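You operate a simulated robot arm through the tools that you are given. There is no shell and no other tool. Be economical: measure what you need, move in short steps, check, and stop when the job is done.

The job below is to be done with a simulated two-armed robot. You get a single attempt, and the scene is never put back.

Task
Roll the trim strip flat, then wax a patch on it.
Fine: the track is held steady with the other hand while the roller is pushed through; load the wax block at the wax cake and put it back where it stood. Set down upright: wax block. A coat counts when it lies all over at full strength: go over it till it gets no stronger.

Only the result counts: the job must be done as asked and must still hold three seconds after the hand-in. Knocking over, shifting, dropping, spilling or breaking anything else fails it.

Robot
Two 7-joint arms with two-finger parallel grippers on one trunk, on a base that drives. Base frame: it is fixed to the floor where the robot stands at the start and does not move with it; the origin is under the middle of the robot, x ahead of it, y to its left, z up. Units: mm, rad, N and s.
The left shoulder is at the start at [50, 187, 1160], the right one opposite. With the tool pointing down near the work surface each hand reaches from about 100 to 660 mm from the robot's upright axis, wherever it stands, measured 20 degrees to its own side. Places, roughly: roller [500, 0, 900]; trim strip [600, 200, 800]; wax cake [500, 1200, 800]. Payload 3.43 kg a hand.
The TCP of each hand is the grasp point between the finger pads, 30 mm short of the fingertips. In the tool frame z runs along the fingers and y along their closing line. Largest opening 94 mm; finger width 28, thickness 10; the body of the gripper, 50 by 96 mm, starts 55 mm behind the TCP.
Orientation is told as [roll, pitch, yaw] about the base's x, y, z axes, in that order, counted from this pose: with the fingers straight down and closing along the base's y, the tool's x points along the base's -x, its y along +y and its z along -z.

Tools
- The arms move only by the tool send_rows. It takes "left_commands", "right_commands" or both (then of equal length, played together; a hand with none holds still); each is text: rows parted by semicolons, each of 7 numbers parted by spaces: the shift along the tool's x, y, z in units of 25 mm (1.0 is 25 mm), then the turn, a rotation vector about the tool's x, y, z in units of 5 degrees (1.0 is 5 degrees), then the finger opening in m, from 0 to 0.094. In form: tx ty tz wx wy wz hand; .... A call has 1 to 12 rows; each row shifts and turns the commanded pose from where the row before left it, along the tool's axes as they then stand. A call with a number of a shift or a turn outside -1 to 1 is refused whole. Rows are played at 5 a second. More than 50 mm and 0.15 rad between two rows, or a gripper value outside its range, and nothing of the call is played. Where a pose cannot be reached the arm comes as near as it can. A force on the tool above 60 N (or 10 N above the force at the start of the call, whichever is more), or a blocked arm, ends the call early, and 0.2 s more pass. Each finger travels about 153 mm/s and halts on what it meets, pressing with about 41 N; the grip force reading is that of the motor and also rises with nothing between the fingers. The clock runs only during rows and for 0.2 s after the last one: add rows that do not move to give the fingers time. The reply holds the time, the measured pose of the TCP, the force on the tool along the base axes, the opening and the grip force, in the units named above and with some noise, with the torque about the TCP (base axes, N m) and any sound that the robot's microphone picked up.
- Cameras (640 x 400 px; columns grow to the right, rows downward): "scene" is now at [142.4, -0.2, 1312.7]; the picture's right is [0.01, -1.00, 0.00], its down [-0.65, -0.00, -0.76] and it looks along [0.76, 0.00, -0.65] (base axes); focal length 259 px, centre (320, 200). "left" rides on the left gripper at [76, -14, -102] in its tool frame; the picture's right is [0.18, 0.98, 0.00], its down [-0.75, 0.14, -0.64] and it looks along [-0.63, 0.12, 0.77] (tool axes); focal length 243 px, centre (320, 200). "right" rides on the right gripper at [76, 14, -102] in its tool frame; the picture's right is [-0.18, 0.98, 0.00], its down [-0.75, -0.14, -0.64] and it looks along [-0.63, -0.12, 0.77] (tool axes); focal length 243 px, centre (320, 200).
- grab_frame(camera): a new picture of that camera. It takes no simulated time.
- slide_trunk(by): slides the trunk up (or, below 0, down) by that many mm; the arms and the scene camera ride with it, the base frame stays. It gives what a move gives, with no picture.
- roll_base(legs): drives the robot by 1 to 6 legs, each [ahead, left, turn to the left] in mm, mm and rad, along the robot's own axes; the way and the turn of a leg run together, so that a leg with both is an arc; at most 1500 mm and 3.142 rad a leg. The arms and the cameras ride along, it lands a little off, and it stops where it bumps. It gives what a move gives.
- turn_head(pan, tilt): turns the head with the scene camera to pan (to the left, within 1.396 rad either way) and tilt (down, from -0.506 to 1.204), counted from straight ahead of the robot. It gives what a move gives.
- probe_pixels(camera, pixels): for up to 12 pixels [column, row] of the newest picture of that camera ("zoom" is the newest enlarged one), the place [x, y, z] in the base frame of the surface seen there, good to about 2 mm. It takes no simulated time.
- close_up(camera, box): a new picture of the part [left, top, right, bottom] of that camera's present view, enlarged. It takes no simulated time.
- sign_off(): hands the job in; it is judged then, once.

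Work in short steps. Measure before you move; look again where a grasp or a placing could have gone wrong, and mend it. You have 80 turns and 78 pictures in all, those below and enlarged ones among them. Open the grippers and draw the arms clear of the work before you hand the job in, unless the task says otherwise.

The tools are called by a JSON object that holds its "op" and its "data". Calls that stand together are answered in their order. send_rows: Moves the arms, as the interface text tells. Its arguments: {"type":"object","properties":{"left_commands":{"type":"string"},"right_commands":{"type":"string"}},"required":[]} The other tools are called the same way: slide_trunk (by) slides the trunk up or down; roll_base (legs) drives the base; turn_head (pan, tilt) turns the head that bears the scene camera; grab_frame (camera) takes a picture; probe_pixels (camera, pixels) gives the place of the surface under pixels of a picture; close_up (camera, box) takes an enlarged picture of a part of a camera's view; sign_off () hands the job in.

At the start:

```text
time: 0.0
left_tcp_pos: [307.6, 147.2, 1143.2]
left_tool_rot: [0.0, 0.0, 0.0]
left_wrist_force: [0.3, -0.1, -0.1]
left_torque: [-0.02, 0.01, -0.03]
left_finger_gap: 94.0
left_grip_force: 0.0
right_tcp_pos: [364.1, -172.2, 1111.5]
right_tool_rot: [0.002, 0.0, -0.002]
right_wrist_force: [0.8, -0.9, -0.1]
right_torque: [0.04, -0.01, 0.0]
right_finger_gap: 93.9
right_grip_force: 0.1
trunk travel left (down, up): [-375.0, 57.0]
robot x, y, heading: [-0.2, 1.9, 0.001]
head pan, tilt: [0.005, 0.71]
```

scene: 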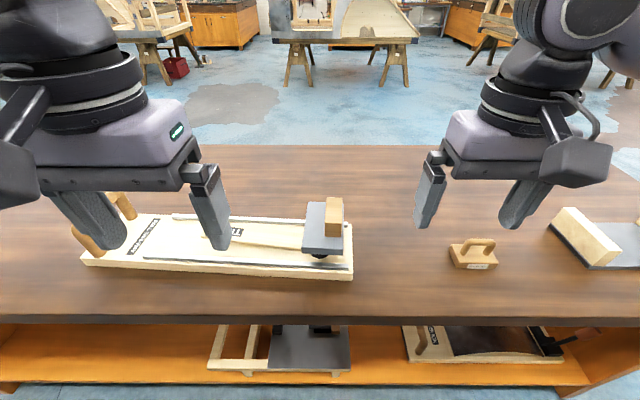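
right: 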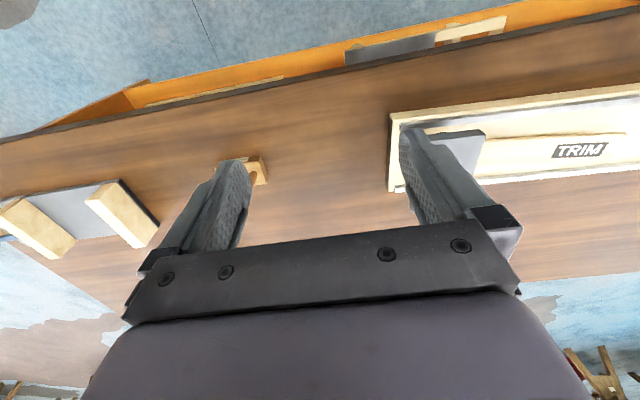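
left: 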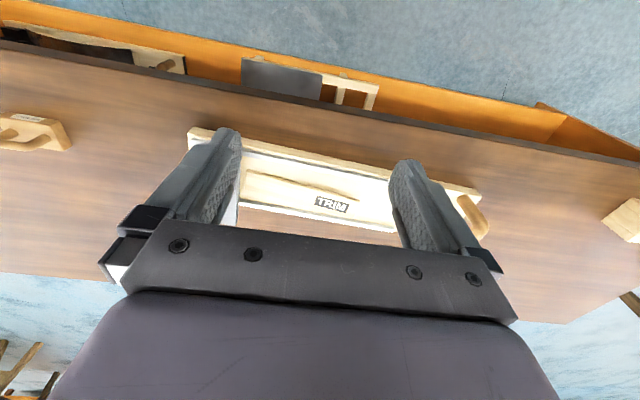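

The scene shows the track (board around columns 80-350, rows 190-280) with a roller carriage at its right end, and a wax block with a handle at (473,253). I'll take enlarged views first.

{"op": "close_up", "data": {"camera": "scene", "box": [60, 170, 380, 370]}}

{"op": "close_up", "data": {"camera": "scene", "box": [380, 170, 640, 332]}}

{"op": "probe_pixels", "data": {"camera": "scene", "pixels": [[82, 262], [350, 278], [352, 225], [323, 240], [335, 205], [322, 255], [90, 243], [127, 205], [475, 266], [472, 240], [200, 240], [280, 240]]}}

```text
2.00 times, centred on (220, 270) of scene
```

zoom: 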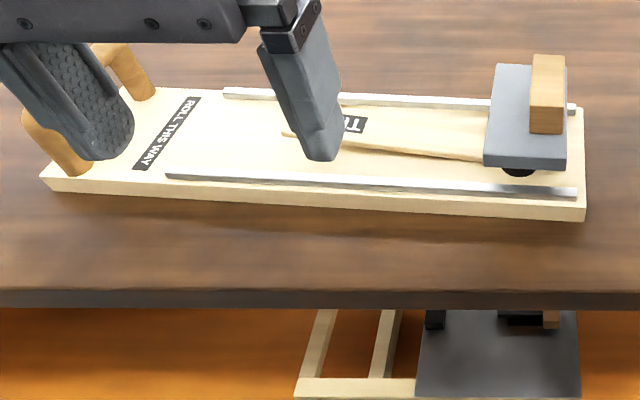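

```text
2.46 times, centred on (510, 251) of scene
```

zoom: 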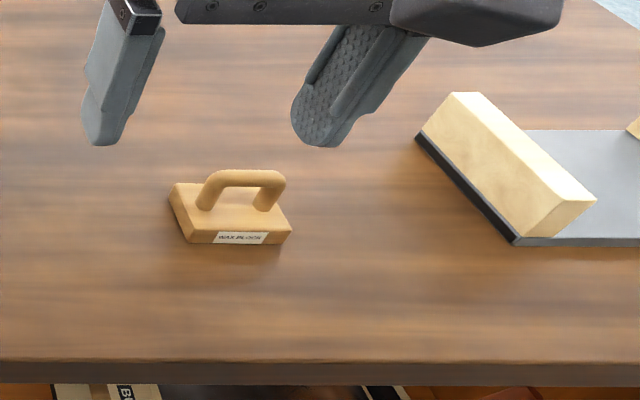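

```text
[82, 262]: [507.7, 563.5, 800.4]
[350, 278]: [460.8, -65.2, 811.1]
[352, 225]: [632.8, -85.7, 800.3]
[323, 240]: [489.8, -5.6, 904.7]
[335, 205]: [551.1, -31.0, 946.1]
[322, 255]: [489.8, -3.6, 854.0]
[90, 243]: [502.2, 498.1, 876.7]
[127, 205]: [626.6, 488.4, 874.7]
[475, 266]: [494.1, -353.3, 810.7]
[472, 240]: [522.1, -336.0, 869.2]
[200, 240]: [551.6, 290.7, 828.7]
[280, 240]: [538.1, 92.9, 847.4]
```

I'll turn the head left to see the wax cake and the track's left end.

{"op": "turn_head", "data": {"pan": 0.9, "tilt": 0.6}}

{"op": "grab_frame", "data": {"camera": "scene"}}

{"op": "grab_frame", "data": {"camera": "left"}}

```text
time: 1.2
left_tcp_pos: [308.4, 148.1, 1142.8]
left_tool_rot: [-0.001, -0.001, 0.001]
left_wrist_force: [0.0, 0.1, 0.7]
left_torque: [0.0, 0.01, 0.05]
left_finger_gap: 94.1
left_grip_force: 0.1
right_tcp_pos: [366.1, -171.5, 1112.2]
right_tool_rot: [-0.001, 0.0, -0.002]
right_wrist_force: [0.7, 0.0, -0.8]
right_torque: [0.0, 0.0, -0.03]
right_finger_gap: 93.9
right_grip_force: 0.0
trunk travel left (down, up): [-375.0, 57.0]
robot x, y, heading: [2.4, -0.0, 0.005]
head pan, tilt: [0.901, 0.6]
```

```text
72 pictures are left
```

scene: 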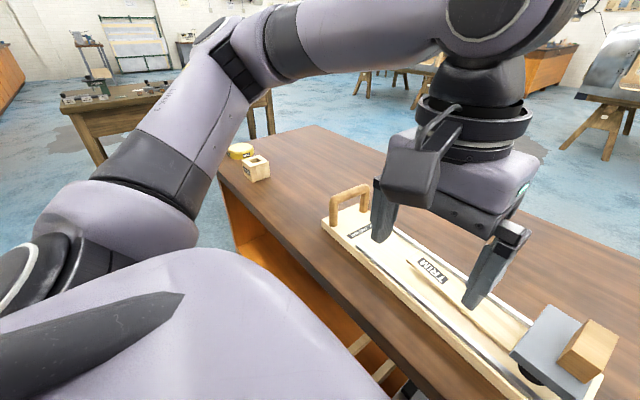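

```text
71 pictures are left
```

left: 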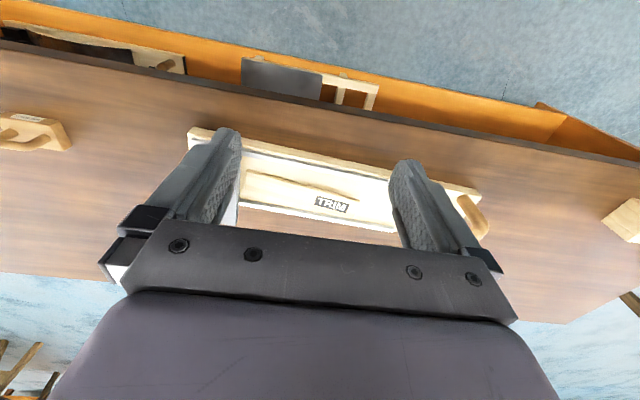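

{"op": "close_up", "data": {"camera": "scene", "box": [200, 120, 420, 258]}}

{"op": "probe_pixels", "data": {"camera": "scene", "pixels": [[334, 215], [333, 203], [350, 193], [366, 190], [366, 207], [240, 148], [250, 164], [256, 177], [335, 240], [258, 162], [600, 372], [545, 310]]}}

```text
2.90 times, centred on (310, 189) of scene
```

zoom: 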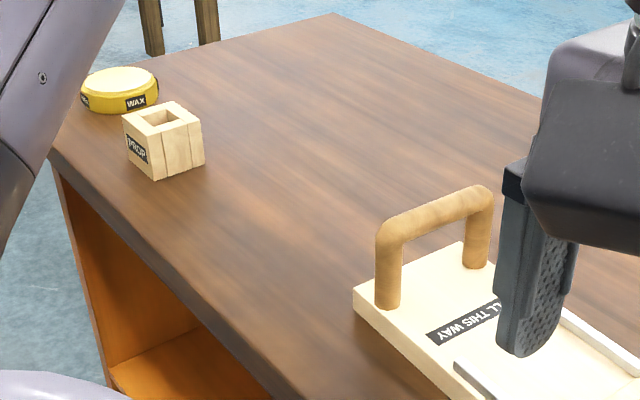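

```text
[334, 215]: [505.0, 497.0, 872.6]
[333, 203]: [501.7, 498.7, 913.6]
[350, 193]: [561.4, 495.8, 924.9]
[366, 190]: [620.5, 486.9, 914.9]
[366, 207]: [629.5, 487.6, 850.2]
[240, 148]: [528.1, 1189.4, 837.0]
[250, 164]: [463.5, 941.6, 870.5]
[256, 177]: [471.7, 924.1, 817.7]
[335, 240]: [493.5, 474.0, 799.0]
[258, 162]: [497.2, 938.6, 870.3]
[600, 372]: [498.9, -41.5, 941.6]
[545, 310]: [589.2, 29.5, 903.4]
```

Handle bar at about x 500–630, y≈497, top z 925. Now look at the roller carefully.

{"op": "turn_head", "data": {"pan": 0.0, "tilt": 0.9}}

{"op": "close_up", "data": {"camera": "scene", "box": [230, 120, 390, 220]}}

{"op": "close_up", "data": {"camera": "right", "box": [380, 90, 640, 252]}}

```text
time: 2.4
left_tcp_pos: [307.3, 147.4, 1143.7]
left_tool_rot: [-0.001, 0.0, -0.001]
left_wrist_force: [-0.1, 0.8, 0.8]
left_torque: [-0.02, 0.02, -0.01]
left_finger_gap: 93.9
left_grip_force: 0.2
right_tcp_pos: [365.0, -171.6, 1112.0]
right_tool_rot: [-0.001, -0.001, -0.001]
right_wrist_force: [0.0, -0.1, -0.1]
right_torque: [-0.02, -0.01, -0.01]
right_finger_gap: 93.6
right_grip_force: 0.0
trunk travel left (down, up): [-375.0, 57.0]
robot x, y, heading: [-3.5, -1.8, -0.003]
head pan, tilt: [0.0, 0.901]
```

```text
4.00 times, centred on (310, 170) of scene
```

zoom: 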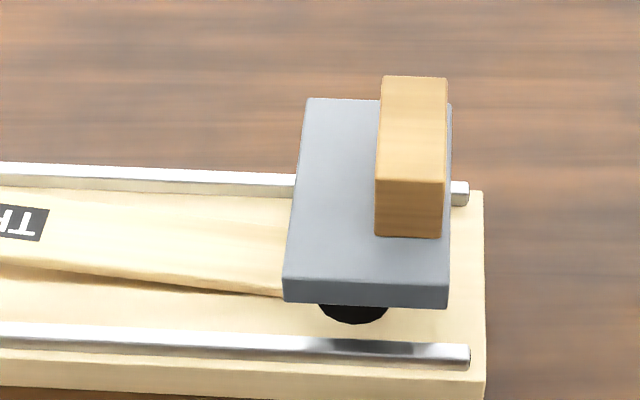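

```text
2.46 times, centred on (510, 171) of right
```

zoom: 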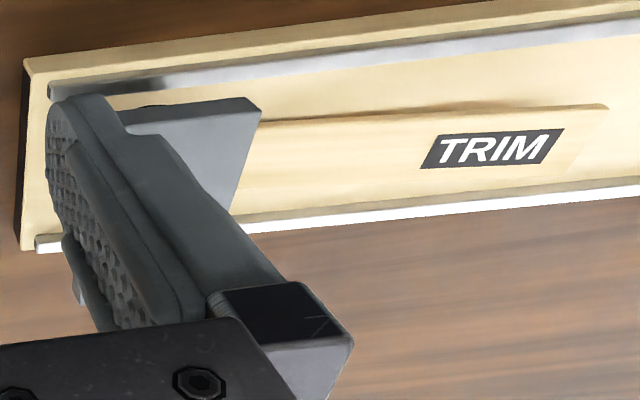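

I'll take the scene frame and probe the roller's block, plate and the rails.

{"op": "close_up", "data": {"camera": "scene", "box": [230, 120, 390, 220]}}

{"op": "probe_pixels", "data": {"camera": "zoom", "pixels": [[382, 175], [440, 178], [387, 82], [442, 82], [378, 230], [440, 230], [290, 270], [310, 105], [445, 275], [460, 352], [458, 190], [478, 360]]}}

{"op": "probe_pixels", "data": {"camera": "zoom", "pixels": [[260, 290], [260, 220], [150, 272], [150, 205], [10, 265], [10, 195], [260, 345], [260, 320], [350, 312], [442, 110], [5, 330], [480, 200]]}}

```text
4.00 times, centred on (310, 170) of scene
```

zoom: 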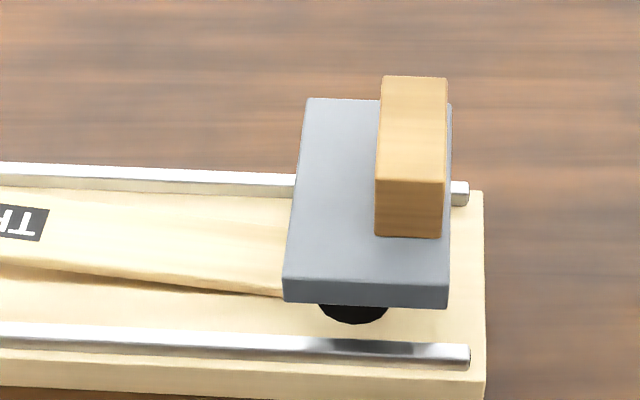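

```text
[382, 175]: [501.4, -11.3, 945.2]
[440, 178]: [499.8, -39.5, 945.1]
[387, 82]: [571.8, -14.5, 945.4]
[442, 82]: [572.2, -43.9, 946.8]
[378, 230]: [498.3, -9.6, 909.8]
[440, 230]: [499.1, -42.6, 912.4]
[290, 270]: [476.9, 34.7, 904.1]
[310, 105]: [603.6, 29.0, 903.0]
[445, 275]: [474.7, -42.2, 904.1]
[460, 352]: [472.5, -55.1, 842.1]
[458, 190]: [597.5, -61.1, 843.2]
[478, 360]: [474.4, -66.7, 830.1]
```

```text
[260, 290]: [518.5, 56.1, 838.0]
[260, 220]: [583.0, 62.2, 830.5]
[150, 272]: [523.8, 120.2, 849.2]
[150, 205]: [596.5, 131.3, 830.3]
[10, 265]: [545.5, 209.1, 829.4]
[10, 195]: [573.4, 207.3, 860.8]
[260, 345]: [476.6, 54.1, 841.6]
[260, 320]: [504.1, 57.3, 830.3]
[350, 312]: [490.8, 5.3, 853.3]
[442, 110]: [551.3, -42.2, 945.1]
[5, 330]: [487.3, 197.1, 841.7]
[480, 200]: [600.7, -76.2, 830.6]
```

Track runs along (0.05, 1.0); the roller's wood block is at x 500–572, y −10…−44, z 904–946. I'll drive left 350 so both hands reach the whole track.

{"op": "roll_base", "data": {"legs": [[0, 350, 0]]}}

{"op": "grab_frame", "data": {"camera": "scene"}}

```text
time: 4.7
left_tcp_pos: [309.2, 494.0, 1142.0]
left_tool_rot: [-0.001, 0.001, -0.004]
left_wrist_force: [0.6, -0.6, 0.2]
left_torque: [-0.03, 0.01, 0.0]
left_finger_gap: 93.8
left_grip_force: 0.1
right_tcp_pos: [365.4, 172.4, 1112.5]
right_tool_rot: [0.002, -0.001, -0.007]
right_wrist_force: [0.3, 0.5, -0.1]
right_torque: [-0.02, 0.0, 0.0]
right_finger_gap: 94.0
right_grip_force: 0.1
trunk travel left (down, up): [-375.0, 57.0]
robot x, y, heading: [1.5, 345.2, -0.001]
head pan, tilt: [0.0, 0.901]
```

```text
66 pictures are left
```

scene: 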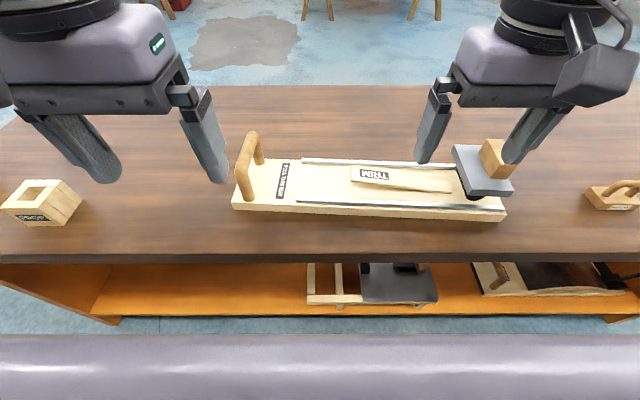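

Clear view of the track now; zoom in on it and probe rail ends, strip, and handle.

{"op": "close_up", "data": {"camera": "scene", "box": [224, 100, 464, 250]}}

{"op": "probe_pixels", "data": {"camera": "scene", "pixels": [[298, 203], [304, 160], [350, 182], [352, 168], [390, 172], [373, 171], [440, 188], [245, 160], [258, 137], [250, 147], [234, 205], [282, 180]]}}

```text
2.67 times, centred on (344, 175) of scene
```

zoom: 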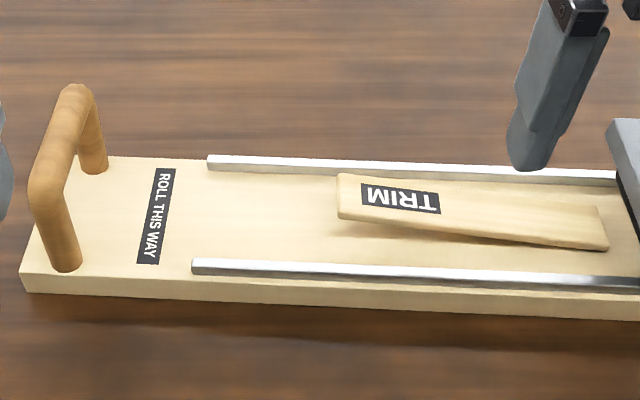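

```text
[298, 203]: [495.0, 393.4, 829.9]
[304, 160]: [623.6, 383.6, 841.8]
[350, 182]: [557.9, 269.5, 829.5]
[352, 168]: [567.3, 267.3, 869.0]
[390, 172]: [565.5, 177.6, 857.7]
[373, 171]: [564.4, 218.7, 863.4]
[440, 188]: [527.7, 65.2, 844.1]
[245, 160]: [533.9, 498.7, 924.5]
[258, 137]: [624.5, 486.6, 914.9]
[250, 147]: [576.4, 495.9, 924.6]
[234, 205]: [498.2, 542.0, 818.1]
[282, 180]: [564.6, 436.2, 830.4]
```

The strip's free end rises to z≈869 at y≈268; rails end at y≈390. I'll bring both hands over their grips at height: left over handle (560,496), right over roller block (537,−27).

{"op": "send_rows", "data": {"left_commands": "-0.913 0 0 0 0 0 0.094;-0.913 0 0 0 0 0 0.094;-0.913 0 0 0 0 0 0.094;-0.913 0 0 0 0 0 0.094;-0.913 0 0 0 0 0 0.094;-0.913 0 0 0 0 0 0.094;-0.913 0 0 0 0 0 0.094;-0.913 0 0 0 0 0 0.094;-0.913 0 0 0 0 0 0.094;-0.913 0 0 0 0 0 0.094;-0.913 0 0 0 0 0 0.094;0 0 0 0 0 0.55 0.094", "right_commands": "-0.625 -0.725 0 0 0 0 0.094;-0.625 -0.725 0 0 0 0 0.094;-0.625 -0.725 0 0 0 0 0.094;-0.625 -0.725 0 0 0 0 0.094;-0.625 -0.725 0 0 0 0 0.094;-0.625 -0.725 0 0 0 0 0.094;-0.625 -0.725 0 0 0 0 0.094;-0.625 -0.725 0 0 0 0 0.094;-0.625 -0.725 0 0 0 0 0.094;-0.625 -0.725 0 0 0 0 0.094;-0.625 -0.725 0 0 0 0 0.094;0 0 0 0 0 0.5 0.094"}}

```text
time: 7.3
left_tcp_pos: [559.0, 493.5, 1142.7]
left_tool_rot: [0.0, 0.0, -0.052]
left_wrist_force: [-0.4, -0.7, 0.4]
left_torque: [-0.01, 0.0, -0.02]
left_finger_gap: 94.1
left_grip_force: 0.1
right_tcp_pos: [534.8, -29.5, 1113.5]
right_tool_rot: [0.002, -0.001, -0.049]
right_wrist_force: [0.3, -0.6, -0.2]
right_torque: [0.0, 0.01, -0.02]
right_finger_gap: 94.2
right_grip_force: 0.1
trunk travel left (down, up): [-375.0, 57.0]
robot x, y, heading: [-1.0, 344.8, -0.001]
head pan, tilt: [0.0, 0.901]
```

Both hands are aligned; descend to grasp heights (left 910, right 939), still open.

{"op": "send_rows", "data": {"left_commands": "0 0.1 0.93 0 0 0 0.094;0 0 0.93 0 0 0 0.094;0 0 0.93 0 0 0 0.094;0 0 0.93 0 0 0 0.094;0 0 0.93 0 0 0 0.094;0 0 0.93 0 0 0 0.094;0 0 0.93 0 0 0 0.094;0 0 0.93 0 0 0 0.094;0 0 0.93 0 0 0 0.094;0 0 0.93 0 0 0 0.094;0 0 0 0 0 0 0.094", "right_commands": "0 0.1 0.7 0 0 0 0.094;0 0 0.7 0 0 0 0.094;0 0 0.7 0 0 0 0.094;0 0 0.7 0 0 0 0.094;0 0 0.7 0 0 0 0.094;0 0 0.7 0 0 0 0.094;0 0 0.7 0 0 0 0.094;0 0 0.7 0 0 0 0.094;0 0 0.7 0 0 0 0.094;0 0 0.68 0 0 0 0.094;0 0 0 0 0 0 0.094"}}

{"op": "grab_frame", "data": {"camera": "scene"}}

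```text
time: 9.7
left_tcp_pos: [559.3, 495.1, 911.2]
left_tool_rot: [0.001, 0.0, -0.052]
left_wrist_force: [0.1, -0.5, 0.7]
left_torque: [-0.02, -0.02, 0.02]
left_finger_gap: 94.1
left_grip_force: 0.0
right_tcp_pos: [535.1, -25.1, 938.8]
right_tool_rot: [0.002, 0.001, -0.05]
right_wrist_force: [-0.2, -0.5, 0.0]
right_torque: [-0.01, -0.01, 0.02]
right_finger_gap: 94.2
right_grip_force: 0.1
trunk travel left (down, up): [-375.0, 57.0]
robot x, y, heading: [-1.3, 342.3, -0.004]
head pan, tilt: [0.0, 0.901]
```

```text
64 pictures are left
```

scene: 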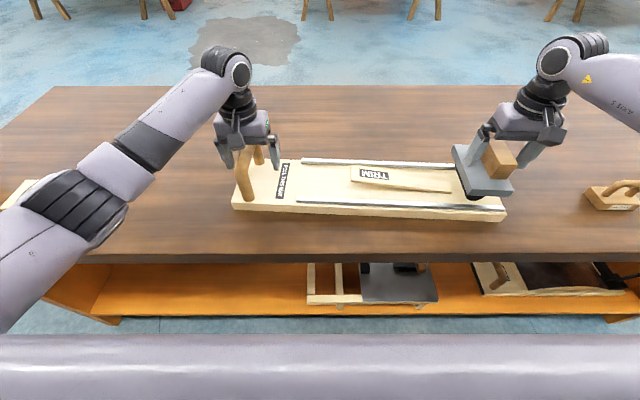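

Both straddle their handles. Close both grips.

{"op": "send_rows", "data": {"left_commands": "0 0 0 0 0 0 0.06;0 0 0 0 0 0 0.03;0 0 0 0 0 0 0.01;0 0 0 0 0 0 0.01;0 0 0 0 0 0 0.01", "right_commands": "0 0 0 0 0 0 0.06;0 0 0 0 0 0 0.035;0 0 0 0 0 0 0.01;0 0 0 0 0 0 0.01;0 0 0 0 0 0 0.01"}}

```text
time: 10.9
left_tcp_pos: [558.8, 495.5, 910.9]
left_tool_rot: [0.001, 0.002, -0.051]
left_wrist_force: [-1.1, 18.1, 2.6]
left_torque: [0.12, 0.13, -0.31]
left_finger_gap: 32.1
left_grip_force: 41.1
right_tcp_pos: [534.6, -24.9, 938.9]
right_tool_rot: [0.0, 0.0, -0.053]
right_wrist_force: [0.9, -14.4, -0.2]
right_torque: [-0.18, 0.16, -0.97]
right_finger_gap: 39.1
right_grip_force: 40.8
trunk travel left (down, up): [-375.0, 57.0]
robot x, y, heading: [0.3, 350.2, -0.004]
head pan, tilt: [0.0, 0.901]
```

Grips are firm. Relieve the sideways strain slightly and begin pushing the roller along +y gently.

{"op": "send_rows", "data": {"left_commands": "0 0.08 0 0 0 0 0.01;0 0 0 0 0 0 0.01;0 0 0 0 0 0 0.01;0 0 0 0 0 0 0.01;0 0 0 0 0 0 0.01", "right_commands": "0 0.2 0 0 0 0 0.01;0 0.4 0 0 0 0 0.01;0 0.4 0 0 0 0 0.01;0 0.4 0 0 0 0 0.01;0 0 0 0 0 0 0.01"}}

{"op": "close_up", "data": {"camera": "scene", "box": [224, 100, 544, 300]}}

```text
time: 12.1
left_tcp_pos: [559.5, 494.9, 910.6]
left_tool_rot: [0.001, 0.002, -0.051]
left_wrist_force: [-5.3, 15.6, 3.0]
left_torque: [-0.22, -0.3, -0.53]
left_finger_gap: 32.2
left_grip_force: 40.8
right_tcp_pos: [537.1, 9.8, 938.3]
right_tool_rot: [0.0, 0.001, -0.051]
right_wrist_force: [5.8, -17.2, 1.4]
right_torque: [0.11, 0.71, -0.34]
right_finger_gap: 39.2
right_grip_force: 41.6
trunk travel left (down, up): [-375.0, 57.0]
robot x, y, heading: [-3.2, 343.2, -0.005]
head pan, tilt: [0.0, 0.901]
```

```text
2.00 times, centred on (384, 200) of scene
```

zoom: 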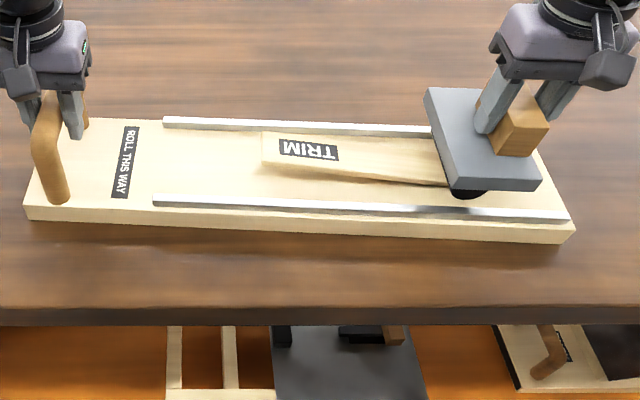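

Roller moves freely, track steady. Add slight downward press and continue.

{"op": "send_rows", "data": {"right_commands": "0 0 0.06 0 0 0 0.01;0 0.4 0.06 0 0 0 0.01;0 0.4 0 0 0 0 0.01;0 0.4 0 0 0 0 0.01;0 0.4 0 0 0 0 0.01;0 0 0 0 0 0 0.01"}}

```text
time: 13.5
left_tcp_pos: [559.3, 495.5, 910.6]
left_tool_rot: [-0.001, 0.001, -0.052]
left_wrist_force: [-5.8, 5.4, 0.7]
left_torque: [-0.11, -0.62, -0.14]
left_finger_gap: 32.1
left_grip_force: 40.6
right_tcp_pos: [540.3, 53.0, 937.8]
right_tool_rot: [0.002, -0.01, -0.051]
right_wrist_force: [7.4, -10.7, 26.6]
right_torque: [-0.05, -0.13, -0.61]
right_finger_gap: 39.1
right_grip_force: 41.2
trunk travel left (down, up): [-375.0, 57.0]
robot x, y, heading: [2.7, 350.1, -0.001]
head pan, tilt: [0.0, 0.901]
```

Press is about 27 N, good. Continue pushing.

{"op": "send_rows", "data": {"right_commands": "-0.05 0.5 0 0 0 0 0.01;0 0.5 0 0 0 0 0.01;0 0.5 0 0 0 0 0.01;0 0.5 0 0 0 0 0.01;0 0.5 0 0 0 0 0.01;0 0.5 0 0 0 0 0.01;0 0.5 0 0 0 0 0.01;0 0.5 0 0 0 0 0.01;0 0 0 0 0 0 0.01"}}

{"op": "close_up", "data": {"camera": "scene", "box": [224, 100, 544, 300]}}

```text
time: 15.5
left_tcp_pos: [558.7, 496.6, 911.0]
left_tool_rot: [-0.001, -0.001, -0.051]
left_wrist_force: [0.2, 4.6, -5.1]
left_torque: [0.03, 0.02, -0.44]
left_finger_gap: 31.6
left_grip_force: 41.0
right_tcp_pos: [545.9, 150.8, 936.3]
right_tool_rot: [0.001, -0.005, -0.05]
right_wrist_force: [-4.2, -11.1, 27.2]
right_torque: [-0.02, -0.31, -0.62]
right_finger_gap: 39.2
right_grip_force: 40.9
trunk travel left (down, up): [-375.0, 57.0]
robot x, y, heading: [1.6, 348.2, -0.005]
head pan, tilt: [0.0, 0.901]
```

```text
2.00 times, centred on (384, 200) of scene
```

zoom: 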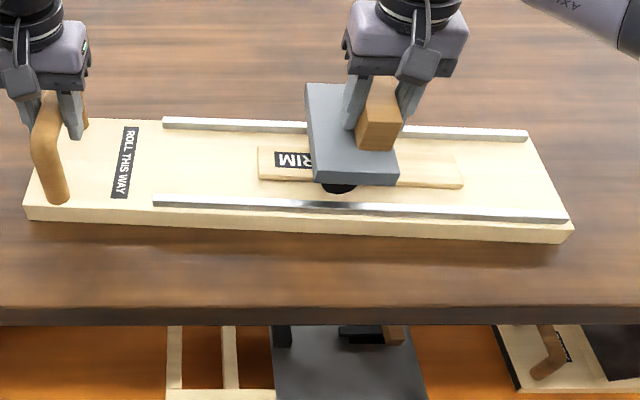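

Strip is flattening behind the roller. Push on to past the strip's end.

{"op": "send_rows", "data": {"right_commands": "0 0.5 0 0 0 0 0.01;0 0.5 0 0 0 0 0.01;0 0.5 0 0 0 0 0.01;0 0.5 0 0 0 0 0.01;0 0.5 0 0 0 0 0.01;0 0.5 0 0 0 0 0.01;0 0.5 0 0 0 0 0.01;0 0.5 0 0 0 0 0.01;0 0 0 0 0 0 0.01"}}

{"op": "send_rows", "data": {"right_commands": "0 0.5 0 0 0 0 0.01;0 0.5 0 0 0 0 0.01;0 0.5 0 0 0 0 0.01;0 0.5 0 0 0 0 0.01;0 0.5 0 0 0 0 0.01;0 0.5 0 0 0 0 0.01;0 0 0 0 0 0 0.01"}}

{"op": "close_up", "data": {"camera": "scene", "box": [224, 100, 544, 300]}}

```text
time: 16.6
left_tcp_pos: [560.9, 504.4, 910.4]
left_tool_rot: [0.017, -0.002, -0.038]
left_wrist_force: [-3.4, 4.3, 3.3]
left_torque: [-0.17, -0.12, -0.83]
left_finger_gap: 32.1
left_grip_force: 40.9
right_tcp_pos: [549.3, 193.2, 937.0]
right_tool_rot: [-0.023, -0.003, -0.066]
right_wrist_force: [-2.7, -2.6, 3.0]
right_torque: [0.11, -0.05, 0.2]
right_finger_gap: 39.5
right_grip_force: 40.5
trunk travel left (down, up): [-375.0, 57.0]
robot x, y, heading: [-2.7, 345.4, -0.002]
head pan, tilt: [0.0, 0.901]
stopped in row 5 (right hand): the force on the tool passed its limit (the readings are from after the stop); the commanded pose is now the measured one
```

```text
time: 17.3
left_tcp_pos: [562.6, 516.0, 910.1]
left_tool_rot: [0.036, 0.001, -0.023]
left_wrist_force: [-1.4, 5.0, 5.8]
left_torque: [-0.02, 0.11, -0.85]
left_finger_gap: 32.6
left_grip_force: 41.4
right_tcp_pos: [553.6, 201.9, 935.8]
right_tool_rot: [-0.05, -0.005, -0.088]
right_wrist_force: [-3.7, -5.1, 5.9]
right_torque: [0.42, -0.12, 0.88]
right_finger_gap: 39.9
right_grip_force: 40.9
trunk travel left (down, up): [-375.0, 57.0]
robot x, y, heading: [-1.4, 348.7, -0.001]
head pan, tilt: [0.0, 0.901]
stopped in row 3 (right hand): the force on the tool passed its limit (the readings are from after the stop); the commanded pose is now the measured one
```

```text
2.00 times, centred on (384, 200) of scene
```

zoom: 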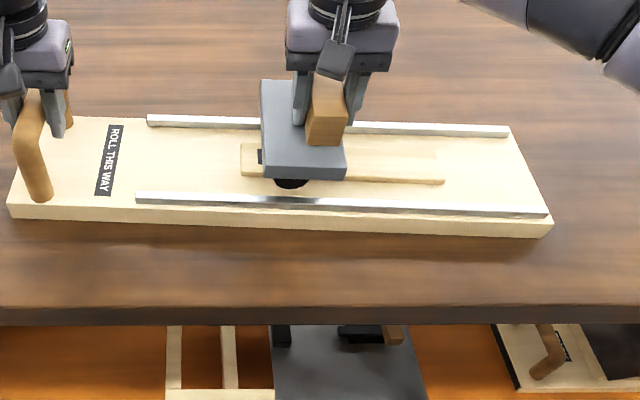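

The roller jammed and the track slid ~20 mm with it; forces are small now. Look closely at the jam before acting.

{"op": "close_up", "data": {"camera": "scene", "box": [324, 130, 464, 218]}}

{"op": "grab_frame", "data": {"camera": "right"}}

{"op": "probe_pixels", "data": {"camera": "zoom", "pixels": [[105, 140], [100, 180], [80, 140], [78, 190], [250, 205], [400, 205], [400, 170], [400, 235], [80, 290], [400, 325], [180, 220], [400, 108]]}}

```text
4.55 times, centred on (394, 174) of scene
```

zoom: 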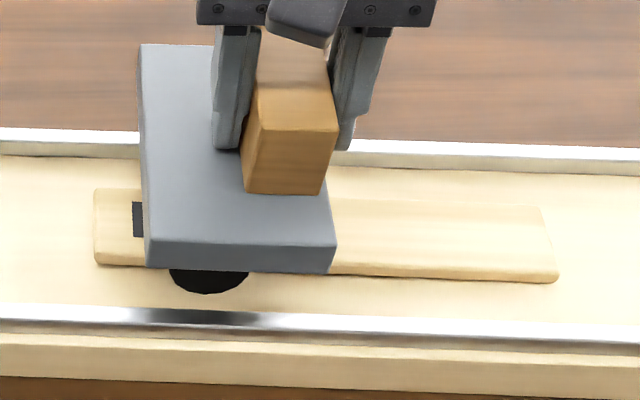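

```text
59 pictures are left
```

right: 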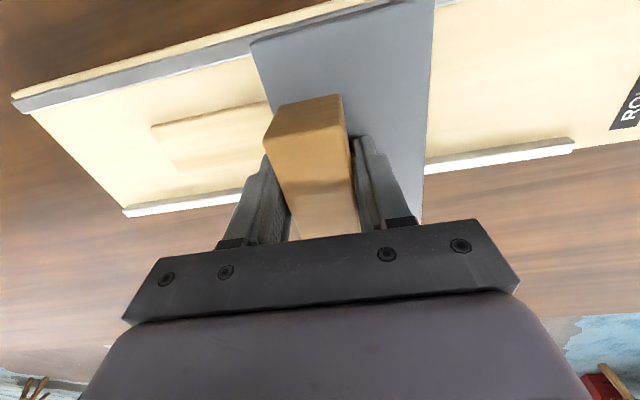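

```text
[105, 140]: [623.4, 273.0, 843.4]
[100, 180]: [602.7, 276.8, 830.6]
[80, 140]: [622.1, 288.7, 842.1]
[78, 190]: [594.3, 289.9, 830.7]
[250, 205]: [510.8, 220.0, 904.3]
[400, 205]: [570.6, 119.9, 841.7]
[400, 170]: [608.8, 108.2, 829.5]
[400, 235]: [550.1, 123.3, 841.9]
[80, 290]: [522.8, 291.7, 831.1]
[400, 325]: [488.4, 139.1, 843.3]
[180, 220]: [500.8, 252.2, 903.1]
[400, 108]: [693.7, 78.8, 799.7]
```

Strip is flat behind the roller (z≈842). I'll ease the down press by raising slightly and creep forward with small steps to read the drag.

{"op": "send_rows", "data": {"left_commands": "0 -0.2 0 0 0 0 0.01;0 -0.1 0 0 0 0 0.01;0 0 0 0 0 0 0.01;0 0 0 0 0 0 0.01", "right_commands": "0 0 -0.04 0.3 0 0 0.01;0 0.15 0 0.3 0 0 0.01;0 0.15 0 0 0 0 0.01;0 0 0 0 0 0 0.01"}}

```text
time: 18.3
left_tcp_pos: [564.6, 514.1, 910.1]
left_tool_rot: [0.053, -0.002, -0.006]
left_wrist_force: [4.3, 43.2, 19.2]
left_torque: [-0.11, 0.69, -0.86]
left_finger_gap: 32.8
left_grip_force: 41.1
right_tcp_pos: [555.1, 202.6, 937.9]
right_tool_rot: [-0.112, -0.003, -0.101]
right_wrist_force: [-5.0, -43.9, 8.6]
right_torque: [1.86, 0.24, 1.29]
right_finger_gap: 42.0
right_grip_force: 41.0
trunk travel left (down, up): [-375.0, 57.0]
robot x, y, heading: [3.6, 348.1, -0.004]
head pan, tilt: [0.0, 0.901]
```

About 44 N each way with no motion: the carriage is jammed, and my tilt went the wrong way. Back the roller off a bit and correct tilt/yaw.

{"op": "send_rows", "data": {"right_commands": "0 -0.2 0 -0.5 0 0 0.01;0 -0.4 0 -0.5 0 0 0.01;0 -0.4 0 -0.3 0 -0.2 0.01;0 -0.4 0 0 0 -0.2 0.01;0 0 0 0 0 0 0.01"}}

{"op": "close_up", "data": {"camera": "scene", "box": [224, 110, 464, 260]}}

{"op": "probe_pixels", "data": {"camera": "zoom", "pixels": [[570, 265], [570, 205], [580, 295], [180, 235], [580, 130], [200, 115], [250, 165], [255, 180], [270, 150], [120, 210], [260, 225], [590, 220]]}}

```text
time: 19.5
left_tcp_pos: [561.9, 502.2, 909.4]
left_tool_rot: [0.027, -0.005, -0.03]
left_wrist_force: [-1.0, -12.0, 15.2]
left_torque: [-0.38, -0.4, -1.2]
left_finger_gap: 32.5
left_grip_force: 40.8
right_tcp_pos: [550.0, 179.3, 938.6]
right_tool_rot: [0.018, -0.006, -0.05]
right_wrist_force: [-1.2, 12.8, 7.5]
right_torque: [0.35, 0.16, -0.27]
right_finger_gap: 39.2
right_grip_force: 40.8
trunk travel left (down, up): [-375.0, 57.0]
robot x, y, heading: [-2.3, 346.2, -0.004]
head pan, tilt: [0.0, 0.901]
```

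```text
2.67 times, centred on (344, 185) of scene
```

zoom: 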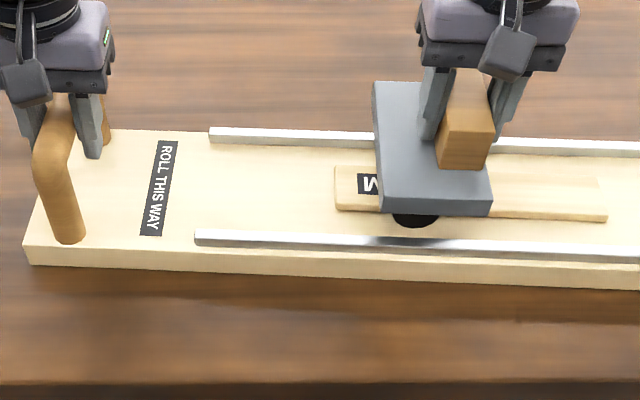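

```text
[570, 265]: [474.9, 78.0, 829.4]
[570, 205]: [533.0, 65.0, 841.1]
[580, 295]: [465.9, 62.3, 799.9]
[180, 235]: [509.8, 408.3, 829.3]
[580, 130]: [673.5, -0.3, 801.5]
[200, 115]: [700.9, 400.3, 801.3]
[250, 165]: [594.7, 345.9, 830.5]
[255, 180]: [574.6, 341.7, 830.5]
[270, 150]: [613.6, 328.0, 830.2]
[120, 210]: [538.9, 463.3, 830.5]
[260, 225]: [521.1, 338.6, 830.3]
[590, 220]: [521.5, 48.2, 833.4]
```

Strip is flat (z 841). First put the track back: move both hands −7 mm in y, restore left yaw and tilt, then check.

{"op": "send_rows", "data": {"left_commands": "0 -0.3 0 -0.1 0 0.1 0.01;0 -0.3 0 0.2 0 0.1 0.01;0 0 0 0.2 0 0 0.01;0 0 0 0 0 0 0.01", "right_commands": "0 -0.2 -0.02 0.1 0 0 0.01;0 -0.1 0 0.1 0 0 0.01;0 0 0 0 0 0 0.01;0 0 0 0 0 0 0.01"}}

```text
time: 20.5
left_tcp_pos: [560.9, 495.7, 909.7]
left_tool_rot: [0.013, 0.0, -0.033]
left_wrist_force: [-2.8, 21.5, 22.4]
left_torque: [0.23, 0.91, -0.95]
left_finger_gap: 32.6
left_grip_force: 40.5
right_tcp_pos: [551.2, 167.3, 938.2]
right_tool_rot: [-0.01, -0.006, -0.058]
right_wrist_force: [4.1, -3.8, 6.8]
right_torque: [0.27, 0.35, 0.69]
right_finger_gap: 39.0
right_grip_force: 41.2
trunk travel left (down, up): [-375.0, 57.0]
robot x, y, heading: [-2.2, 346.8, -0.006]
head pan, tilt: [0.0, 0.901]
```

Track is back at y≈496. Creep forward in small steps with light press.

{"op": "send_rows", "data": {"right_commands": "0 0.25 0 0 0 0 0.01;0 0.25 0 0 0 0 0.01;0 0.25 0 0 0 0 0.01;0 0.25 0 0 0 0 0.01"}}

{"op": "send_rows", "data": {"right_commands": "0 0.25 0 0 0 0 0.01;0 0.25 0 0 0 0 0.01;0 0 0 0 0 0 0.01"}}

```text
time: 21.5
left_tcp_pos: [561.0, 496.4, 909.8]
left_tool_rot: [0.022, 0.003, -0.029]
left_wrist_force: [-2.7, 34.8, 18.4]
left_torque: [-0.22, 0.35, -0.94]
left_finger_gap: 32.3
left_grip_force: 40.9
right_tcp_pos: [551.3, 184.3, 937.0]
right_tool_rot: [-0.019, -0.005, -0.067]
right_wrist_force: [-0.9, -39.4, 10.9]
right_torque: [0.15, -0.28, 0.93]
right_finger_gap: 39.2
right_grip_force: 40.4
trunk travel left (down, up): [-375.0, 57.0]
robot x, y, heading: [1.8, 343.2, -0.007]
head pan, tilt: [0.0, 0.901]
```

```text
time: 21.9
left_tcp_pos: [562.9, 497.6, 909.0]
left_tool_rot: [0.024, 0.0, -0.032]
left_wrist_force: [-0.7, 4.4, 9.1]
left_torque: [-0.04, 0.55, -1.03]
left_finger_gap: 32.3
left_grip_force: 41.2
right_tcp_pos: [553.0, 184.5, 937.2]
right_tool_rot: [-0.03, -0.003, -0.072]
right_wrist_force: [-2.4, -5.7, 7.0]
right_torque: [0.03, 0.23, 0.94]
right_finger_gap: 39.7
right_grip_force: 40.3
trunk travel left (down, up): [-375.0, 57.0]
robot x, y, heading: [2.7, 343.9, -0.006]
head pan, tilt: [0.0, 0.901]
stopped in row 2 (right hand): the force on the tool passed its limit (the readings are from after the stop); the commanded pose is now the measured one
```

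The carriage halts hard at the same spot relative to the track every time (hand–handle distance ≈312), so it looks like the travel's end or an obstacle. Take close looks.

{"op": "close_up", "data": {"camera": "scene", "box": [330, 130, 460, 211]}}

{"op": "close_up", "data": {"camera": "right", "box": [0, 0, 640, 240]}}

{"op": "close_up", "data": {"camera": "left", "box": [0, 0, 400, 250]}}

```text
4.92 times, centred on (395, 170) of scene
```

zoom: 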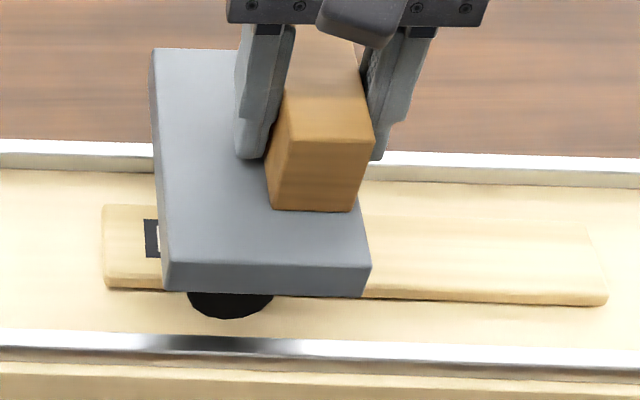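

```text
1.00 times, centred on (320, 120) of right
```

zoom: 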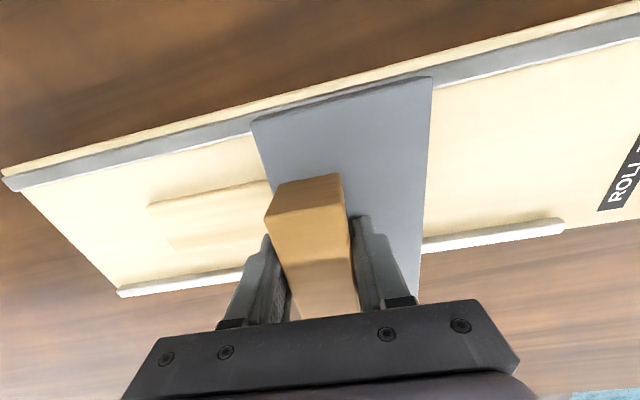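

```text
1.60 times, centred on (200, 125) of left
```

zoom: 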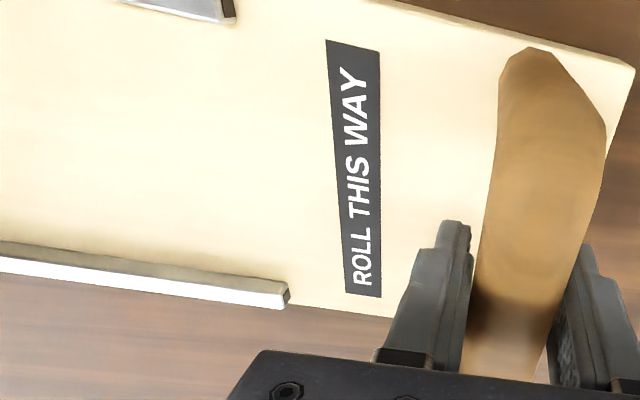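

The whole strip looks flat and the carriage acts like it's at a slide limit. Test: back the roller up ~75 mm and see whether the strip stays flat.

{"op": "send_rows", "data": {"right_commands": "0 -0.3 0 -0.3 0 -0.1 0.01;0 -0.4 0 -0.1 0 -0.1 0.01;0 -0.4 0 0 0 0 0.01;0 -0.4 0 0 0 0 0.01;0 -0.4 0 0 0 0 0.01;0 -0.4 0 0 0 0 0.01;0 -0.4 0 0 0 0 0.01;0 -0.4 0 0 0 0 0.01;0 0 0 0 0 0 0.01"}}

{"op": "close_up", "data": {"camera": "scene", "box": [324, 120, 484, 220]}}

{"op": "probe_pixels", "data": {"camera": "zoom", "pixels": [[115, 215], [115, 195], [150, 205], [200, 210], [240, 215], [115, 240], [230, 150], [230, 180], [410, 205], [480, 225], [500, 240], [260, 260]]}}

```text
time: 23.9
left_tcp_pos: [562.3, 497.7, 908.4]
left_tool_rot: [0.022, 0.0, -0.03]
left_wrist_force: [-8.4, -5.9, 23.2]
left_torque: [-0.02, -0.14, -0.98]
left_finger_gap: 32.4
left_grip_force: 40.7
right_tcp_pos: [547.8, 108.7, 936.6]
right_tool_rot: [0.007, -0.002, -0.058]
right_wrist_force: [5.5, 13.3, 0.3]
right_torque: [0.05, 0.36, 0.17]
right_finger_gap: 39.2
right_grip_force: 40.8
trunk travel left (down, up): [-375.0, 57.0]
robot x, y, heading: [-0.2, 343.6, -0.004]
head pan, tilt: [0.0, 0.901]
```

```text
4.00 times, centred on (404, 170) of scene
```

zoom: 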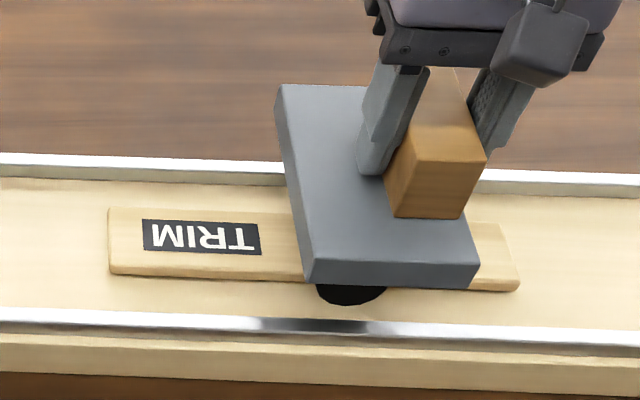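

```text
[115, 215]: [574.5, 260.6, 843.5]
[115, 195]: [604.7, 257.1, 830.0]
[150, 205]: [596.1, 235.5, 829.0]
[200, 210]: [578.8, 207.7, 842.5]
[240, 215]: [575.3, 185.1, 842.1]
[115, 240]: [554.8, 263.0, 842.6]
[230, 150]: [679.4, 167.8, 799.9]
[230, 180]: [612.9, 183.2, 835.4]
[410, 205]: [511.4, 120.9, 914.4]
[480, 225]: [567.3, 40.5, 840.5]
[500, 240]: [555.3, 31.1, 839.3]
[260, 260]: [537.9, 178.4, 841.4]
```

The strip stays flat (z≈842 all along, y 24–264). Return the roller to its end stop gently, then release.

{"op": "send_rows", "data": {"right_commands": "0 0.4 0 0 0 0 0.01;0 0.4 0 0 0 0 0.01;0 0.4 0 0 0 0 0.01;0 0.4 0 0 0 0 0.01;0 0.4 0 0 0 0 0.01;0 0.4 0 0 0 0 0.01;0 0.4 0 0 0 0 0.01;0 0.25 0 0 0 0 0.01;0 0.1 0 0 0 0 0.01;0 0 0 0 0 0 0.01"}}

```text
time: 26.1
left_tcp_pos: [563.7, 498.1, 908.2]
left_tool_rot: [0.027, 0.001, -0.026]
left_wrist_force: [4.8, 9.6, 16.9]
left_torque: [-0.11, -0.06, -1.01]
left_finger_gap: 32.2
left_grip_force: 40.8
right_tcp_pos: [554.4, 185.3, 935.6]
right_tool_rot: [0.006, -0.002, -0.055]
right_wrist_force: [-3.5, -18.8, 2.1]
right_torque: [0.1, -0.05, 0.58]
right_finger_gap: 39.1
right_grip_force: 41.5
trunk travel left (down, up): [-375.0, 57.0]
robot x, y, heading: [1.3, 346.9, -0.008]
head pan, tilt: [0.0, 0.901]
```

Push the last bit into the stop, then open the right hand and lift it clear.

{"op": "send_rows", "data": {"right_commands": "0 0.15 0 0 0 0 0.01;0 0.1 0 0 0 0 0.01;0 -0.15 0 0 0 0 0.01;0 0 0 0 0 0 0.05;0 0 0 0 0 0 0.08;0 0 0 0 0 0 0.08;0 0 -0.5 0 0 0 0.08;0 0 -1 0 0 0 0.08;0 0 -1 0 0 0 0.08;0 0 -1 0 0 0 0.08;0 0 -1 0 0 0 0.08;0 0 -1 0 0 0 0.08"}}

{"op": "close_up", "data": {"camera": "scene", "box": [224, 100, 544, 300]}}

{"op": "probe_pixels", "data": {"camera": "zoom", "pixels": [[160, 200], [400, 207], [560, 217], [170, 123], [500, 135], [572, 233], [566, 226], [527, 140], [28, 209], [270, 150], [440, 170], [355, 100]]}}

```text
time: 28.7
left_tcp_pos: [561.9, 499.4, 907.7]
left_tool_rot: [0.022, 0.001, -0.027]
left_wrist_force: [-1.4, 11.6, 19.5]
left_torque: [-0.16, -0.1, -1.0]
left_finger_gap: 32.2
left_grip_force: 40.7
right_tcp_pos: [554.1, 192.2, 1073.2]
right_tool_rot: [0.006, -0.002, -0.057]
right_wrist_force: [-0.2, 0.7, 0.0]
right_torque: [0.0, -0.01, -0.01]
right_finger_gap: 80.1
right_grip_force: 0.0
trunk travel left (down, up): [-375.0, 57.0]
robot x, y, heading: [-3.4, 347.0, -0.005]
head pan, tilt: [0.0, 0.901]
```

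```text
2.00 times, centred on (384, 200) of scene
```

zoom: 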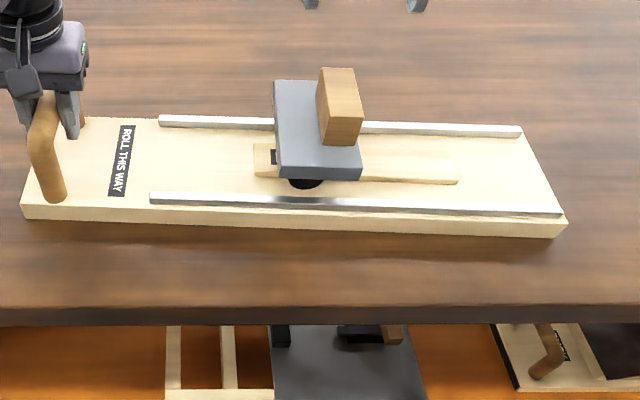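

```text
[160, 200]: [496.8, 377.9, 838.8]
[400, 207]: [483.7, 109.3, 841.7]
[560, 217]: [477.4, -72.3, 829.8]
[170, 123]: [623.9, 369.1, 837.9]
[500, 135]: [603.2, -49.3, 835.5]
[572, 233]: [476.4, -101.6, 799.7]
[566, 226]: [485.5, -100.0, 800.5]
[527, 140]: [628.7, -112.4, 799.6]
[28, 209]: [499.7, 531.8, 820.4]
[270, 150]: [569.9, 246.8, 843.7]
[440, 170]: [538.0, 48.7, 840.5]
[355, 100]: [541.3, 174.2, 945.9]
```

Rail slope is back at ~0.05, the track sits about 5 mm toward +y from its start. Nudge it back with the left hand.

{"op": "send_rows", "data": {"left_commands": "0 -0.2 0 0 0 0 0.01;0 -0.2 0 0 0 0 0.01;0 -0.1 0 0 0 0 0.01;0 0 0 0 0 0 0.01;0 0 0 0 0 0 0.01"}}

{"op": "close_up", "data": {"camera": "scene", "box": [224, 100, 544, 300]}}

```text
time: 29.9
left_tcp_pos: [561.7, 486.1, 908.5]
left_tool_rot: [0.021, -0.002, -0.027]
left_wrist_force: [0.7, 15.3, 23.4]
left_torque: [0.02, 0.14, -0.86]
left_finger_gap: 32.3
left_grip_force: 41.4
right_tcp_pos: [554.3, 193.2, 1072.3]
right_tool_rot: [0.006, -0.003, -0.056]
right_wrist_force: [0.3, 0.0, -0.4]
right_torque: [0.01, 0.0, 0.02]
right_finger_gap: 80.2
right_grip_force: 0.2
trunk travel left (down, up): [-375.0, 57.0]
robot x, y, heading: [1.7, 344.5, -0.011]
head pan, tilt: [0.0, 0.901]
```

```text
2.00 times, centred on (384, 200) of scene
```

zoom: 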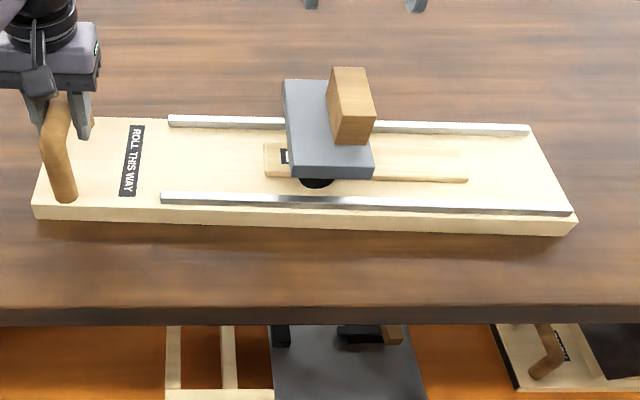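

Compared with the pre-roll picture, the right end is ~8 mm too far in +x and the left ~5 mm toward −y. Small corrective twist and shift while easing the down press.

{"op": "send_rows", "data": {"left_commands": "0 0.1 -0.06 0 0 0.3 0.01;0 0.2 -0.06 0 0 0.4 0.01;0 0 0 0 0 0.2 0.01;0 0 0 0 0 0 0.01;0 0 0 0 0 0 0.01"}}

{"op": "close_up", "data": {"camera": "scene", "box": [224, 100, 544, 300]}}

```text
time: 31.1
left_tcp_pos: [564.3, 491.6, 907.4]
left_tool_rot: [0.023, 0.008, -0.107]
left_wrist_force: [0.2, -3.7, 1.1]
left_torque: [0.01, -0.16, 0.56]
left_finger_gap: 32.8
left_grip_force: 40.5
right_tcp_pos: [555.1, 190.9, 1071.2]
right_tool_rot: [0.005, 0.0, -0.058]
right_wrist_force: [-0.5, -0.1, 0.3]
right_torque: [-0.02, -0.03, 0.02]
right_finger_gap: 79.9
right_grip_force: 0.0
trunk travel left (down, up): [-375.0, 57.0]
robot x, y, heading: [0.6, 349.6, -0.008]
head pan, tilt: [0.0, 0.901]
```

```text
2.00 times, centred on (384, 200) of scene
```

zoom: 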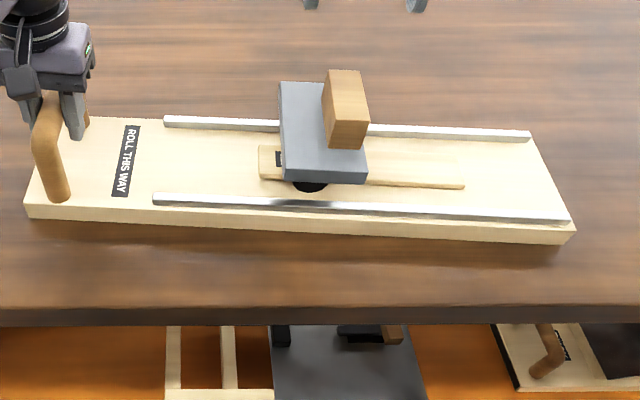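

Track is back where it stood. Release the left hand, raise and retract it.

{"op": "send_rows", "data": {"left_commands": "0 0 0 0 0 -0.5 0.03;0 0 0 0 0 0 0.06;0 0 0 0 0 0 0.094;0 0 0 0 0 0 0.094;0 0 -1 0 0 0 0.094;0 0 -1 0 0 0 0.094;0 0 -1 0 0 0 0.094;0 0 -1 0 0 0 0.094;0 0 -1 0 0 0 0.094;0 0 -1 0 0 0 0.094;0 0 -1 0 0 0 0.094;0 0 -1 0 0 0 0.094"}}

{"op": "send_rows", "data": {"left_commands": "1 0 -0.5 0 0 0 0.094;1 0 0 0 0 0 0.094;1 0 0 0 0 0 0.094;1 0 0 0 0 0 0.094;1 0 0 0 0 0 0.094;1 0 0 0 0 0 0.094;1 0 0 0 0 0 0.094;1 0 0 0 0 0 0.094;1 0 0 0 0 0 0.094", "right_commands": "0.5 0 -0.5 0 0 0 0.094;0.5 0 0 0 0 0 0.094;0.5 0 0 0 0 0 0.094;0.5 0 0 0 0 0 0.094;0.5 0 0 0 0 0 0.094;0.5 0 0 0 0 0 0.094;0.5 0 0 0 0 0 0.094;0 0 0 0 0 0 0.094;0 0 0 0 0 0 0.094"}}

{"op": "roll_base", "data": {"legs": [[0, -420, 0]]}}

{"op": "close_up", "data": {"camera": "scene", "box": [160, 80, 560, 330]}}

```text
time: 33.7
left_tcp_pos: [562.7, 488.1, 1108.5]
left_tool_rot: [0.025, 0.005, -0.063]
left_wrist_force: [-0.9, 0.4, 0.6]
left_torque: [0.01, -0.03, -0.02]
left_finger_gap: 94.0
left_grip_force: 0.1
right_tcp_pos: [554.3, 191.9, 1071.0]
right_tool_rot: [0.007, 0.0, -0.058]
right_wrist_force: [1.1, 0.1, -0.6]
right_torque: [0.0, 0.02, 0.01]
right_finger_gap: 80.0
right_grip_force: 0.0
trunk travel left (down, up): [-375.0, 57.0]
robot x, y, heading: [-0.6, 345.6, -0.01]
head pan, tilt: [0.0, 0.901]
```

```text
time: 35.7
left_tcp_pos: [339.6, 502.7, 1122.2]
left_tool_rot: [0.023, 0.003, -0.06]
left_wrist_force: [0.4, 0.7, -0.9]
left_torque: [0.01, -0.02, 0.04]
left_finger_gap: 94.3
left_grip_force: 0.1
right_tcp_pos: [466.4, 196.7, 1085.4]
right_tool_rot: [0.006, 0.002, -0.058]
right_wrist_force: [-0.2, -0.6, 0.3]
right_torque: [0.03, -0.01, -0.01]
right_finger_gap: 94.1
right_grip_force: 0.0
trunk travel left (down, up): [-375.0, 57.0]
robot x, y, heading: [0.8, 342.1, -0.006]
head pan, tilt: [0.0, 0.901]
```

```text
time: 38.3
left_tcp_pos: [337.2, 90.1, 1122.1]
left_tool_rot: [0.025, 0.005, -0.068]
left_wrist_force: [0.6, -0.4, 0.5]
left_torque: [0.03, -0.01, 0.02]
left_finger_gap: 94.1
left_grip_force: 0.1
right_tcp_pos: [463.6, -219.4, 1085.8]
right_tool_rot: [0.006, 0.0, -0.062]
right_wrist_force: [0.0, -0.1, 0.3]
right_torque: [0.04, -0.05, -0.01]
right_finger_gap: 93.8
right_grip_force: 0.0
trunk travel left (down, up): [-375.0, 57.0]
robot x, y, heading: [-3.0, -65.7, -0.01]
head pan, tilt: [0.0, 0.901]
```

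```text
1.60 times, centred on (360, 205) of scene
```

zoom: 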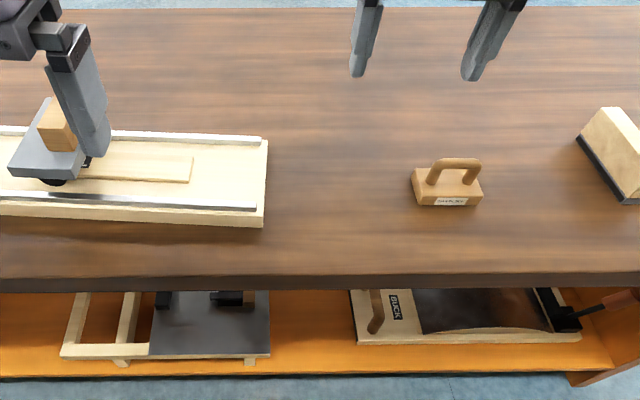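

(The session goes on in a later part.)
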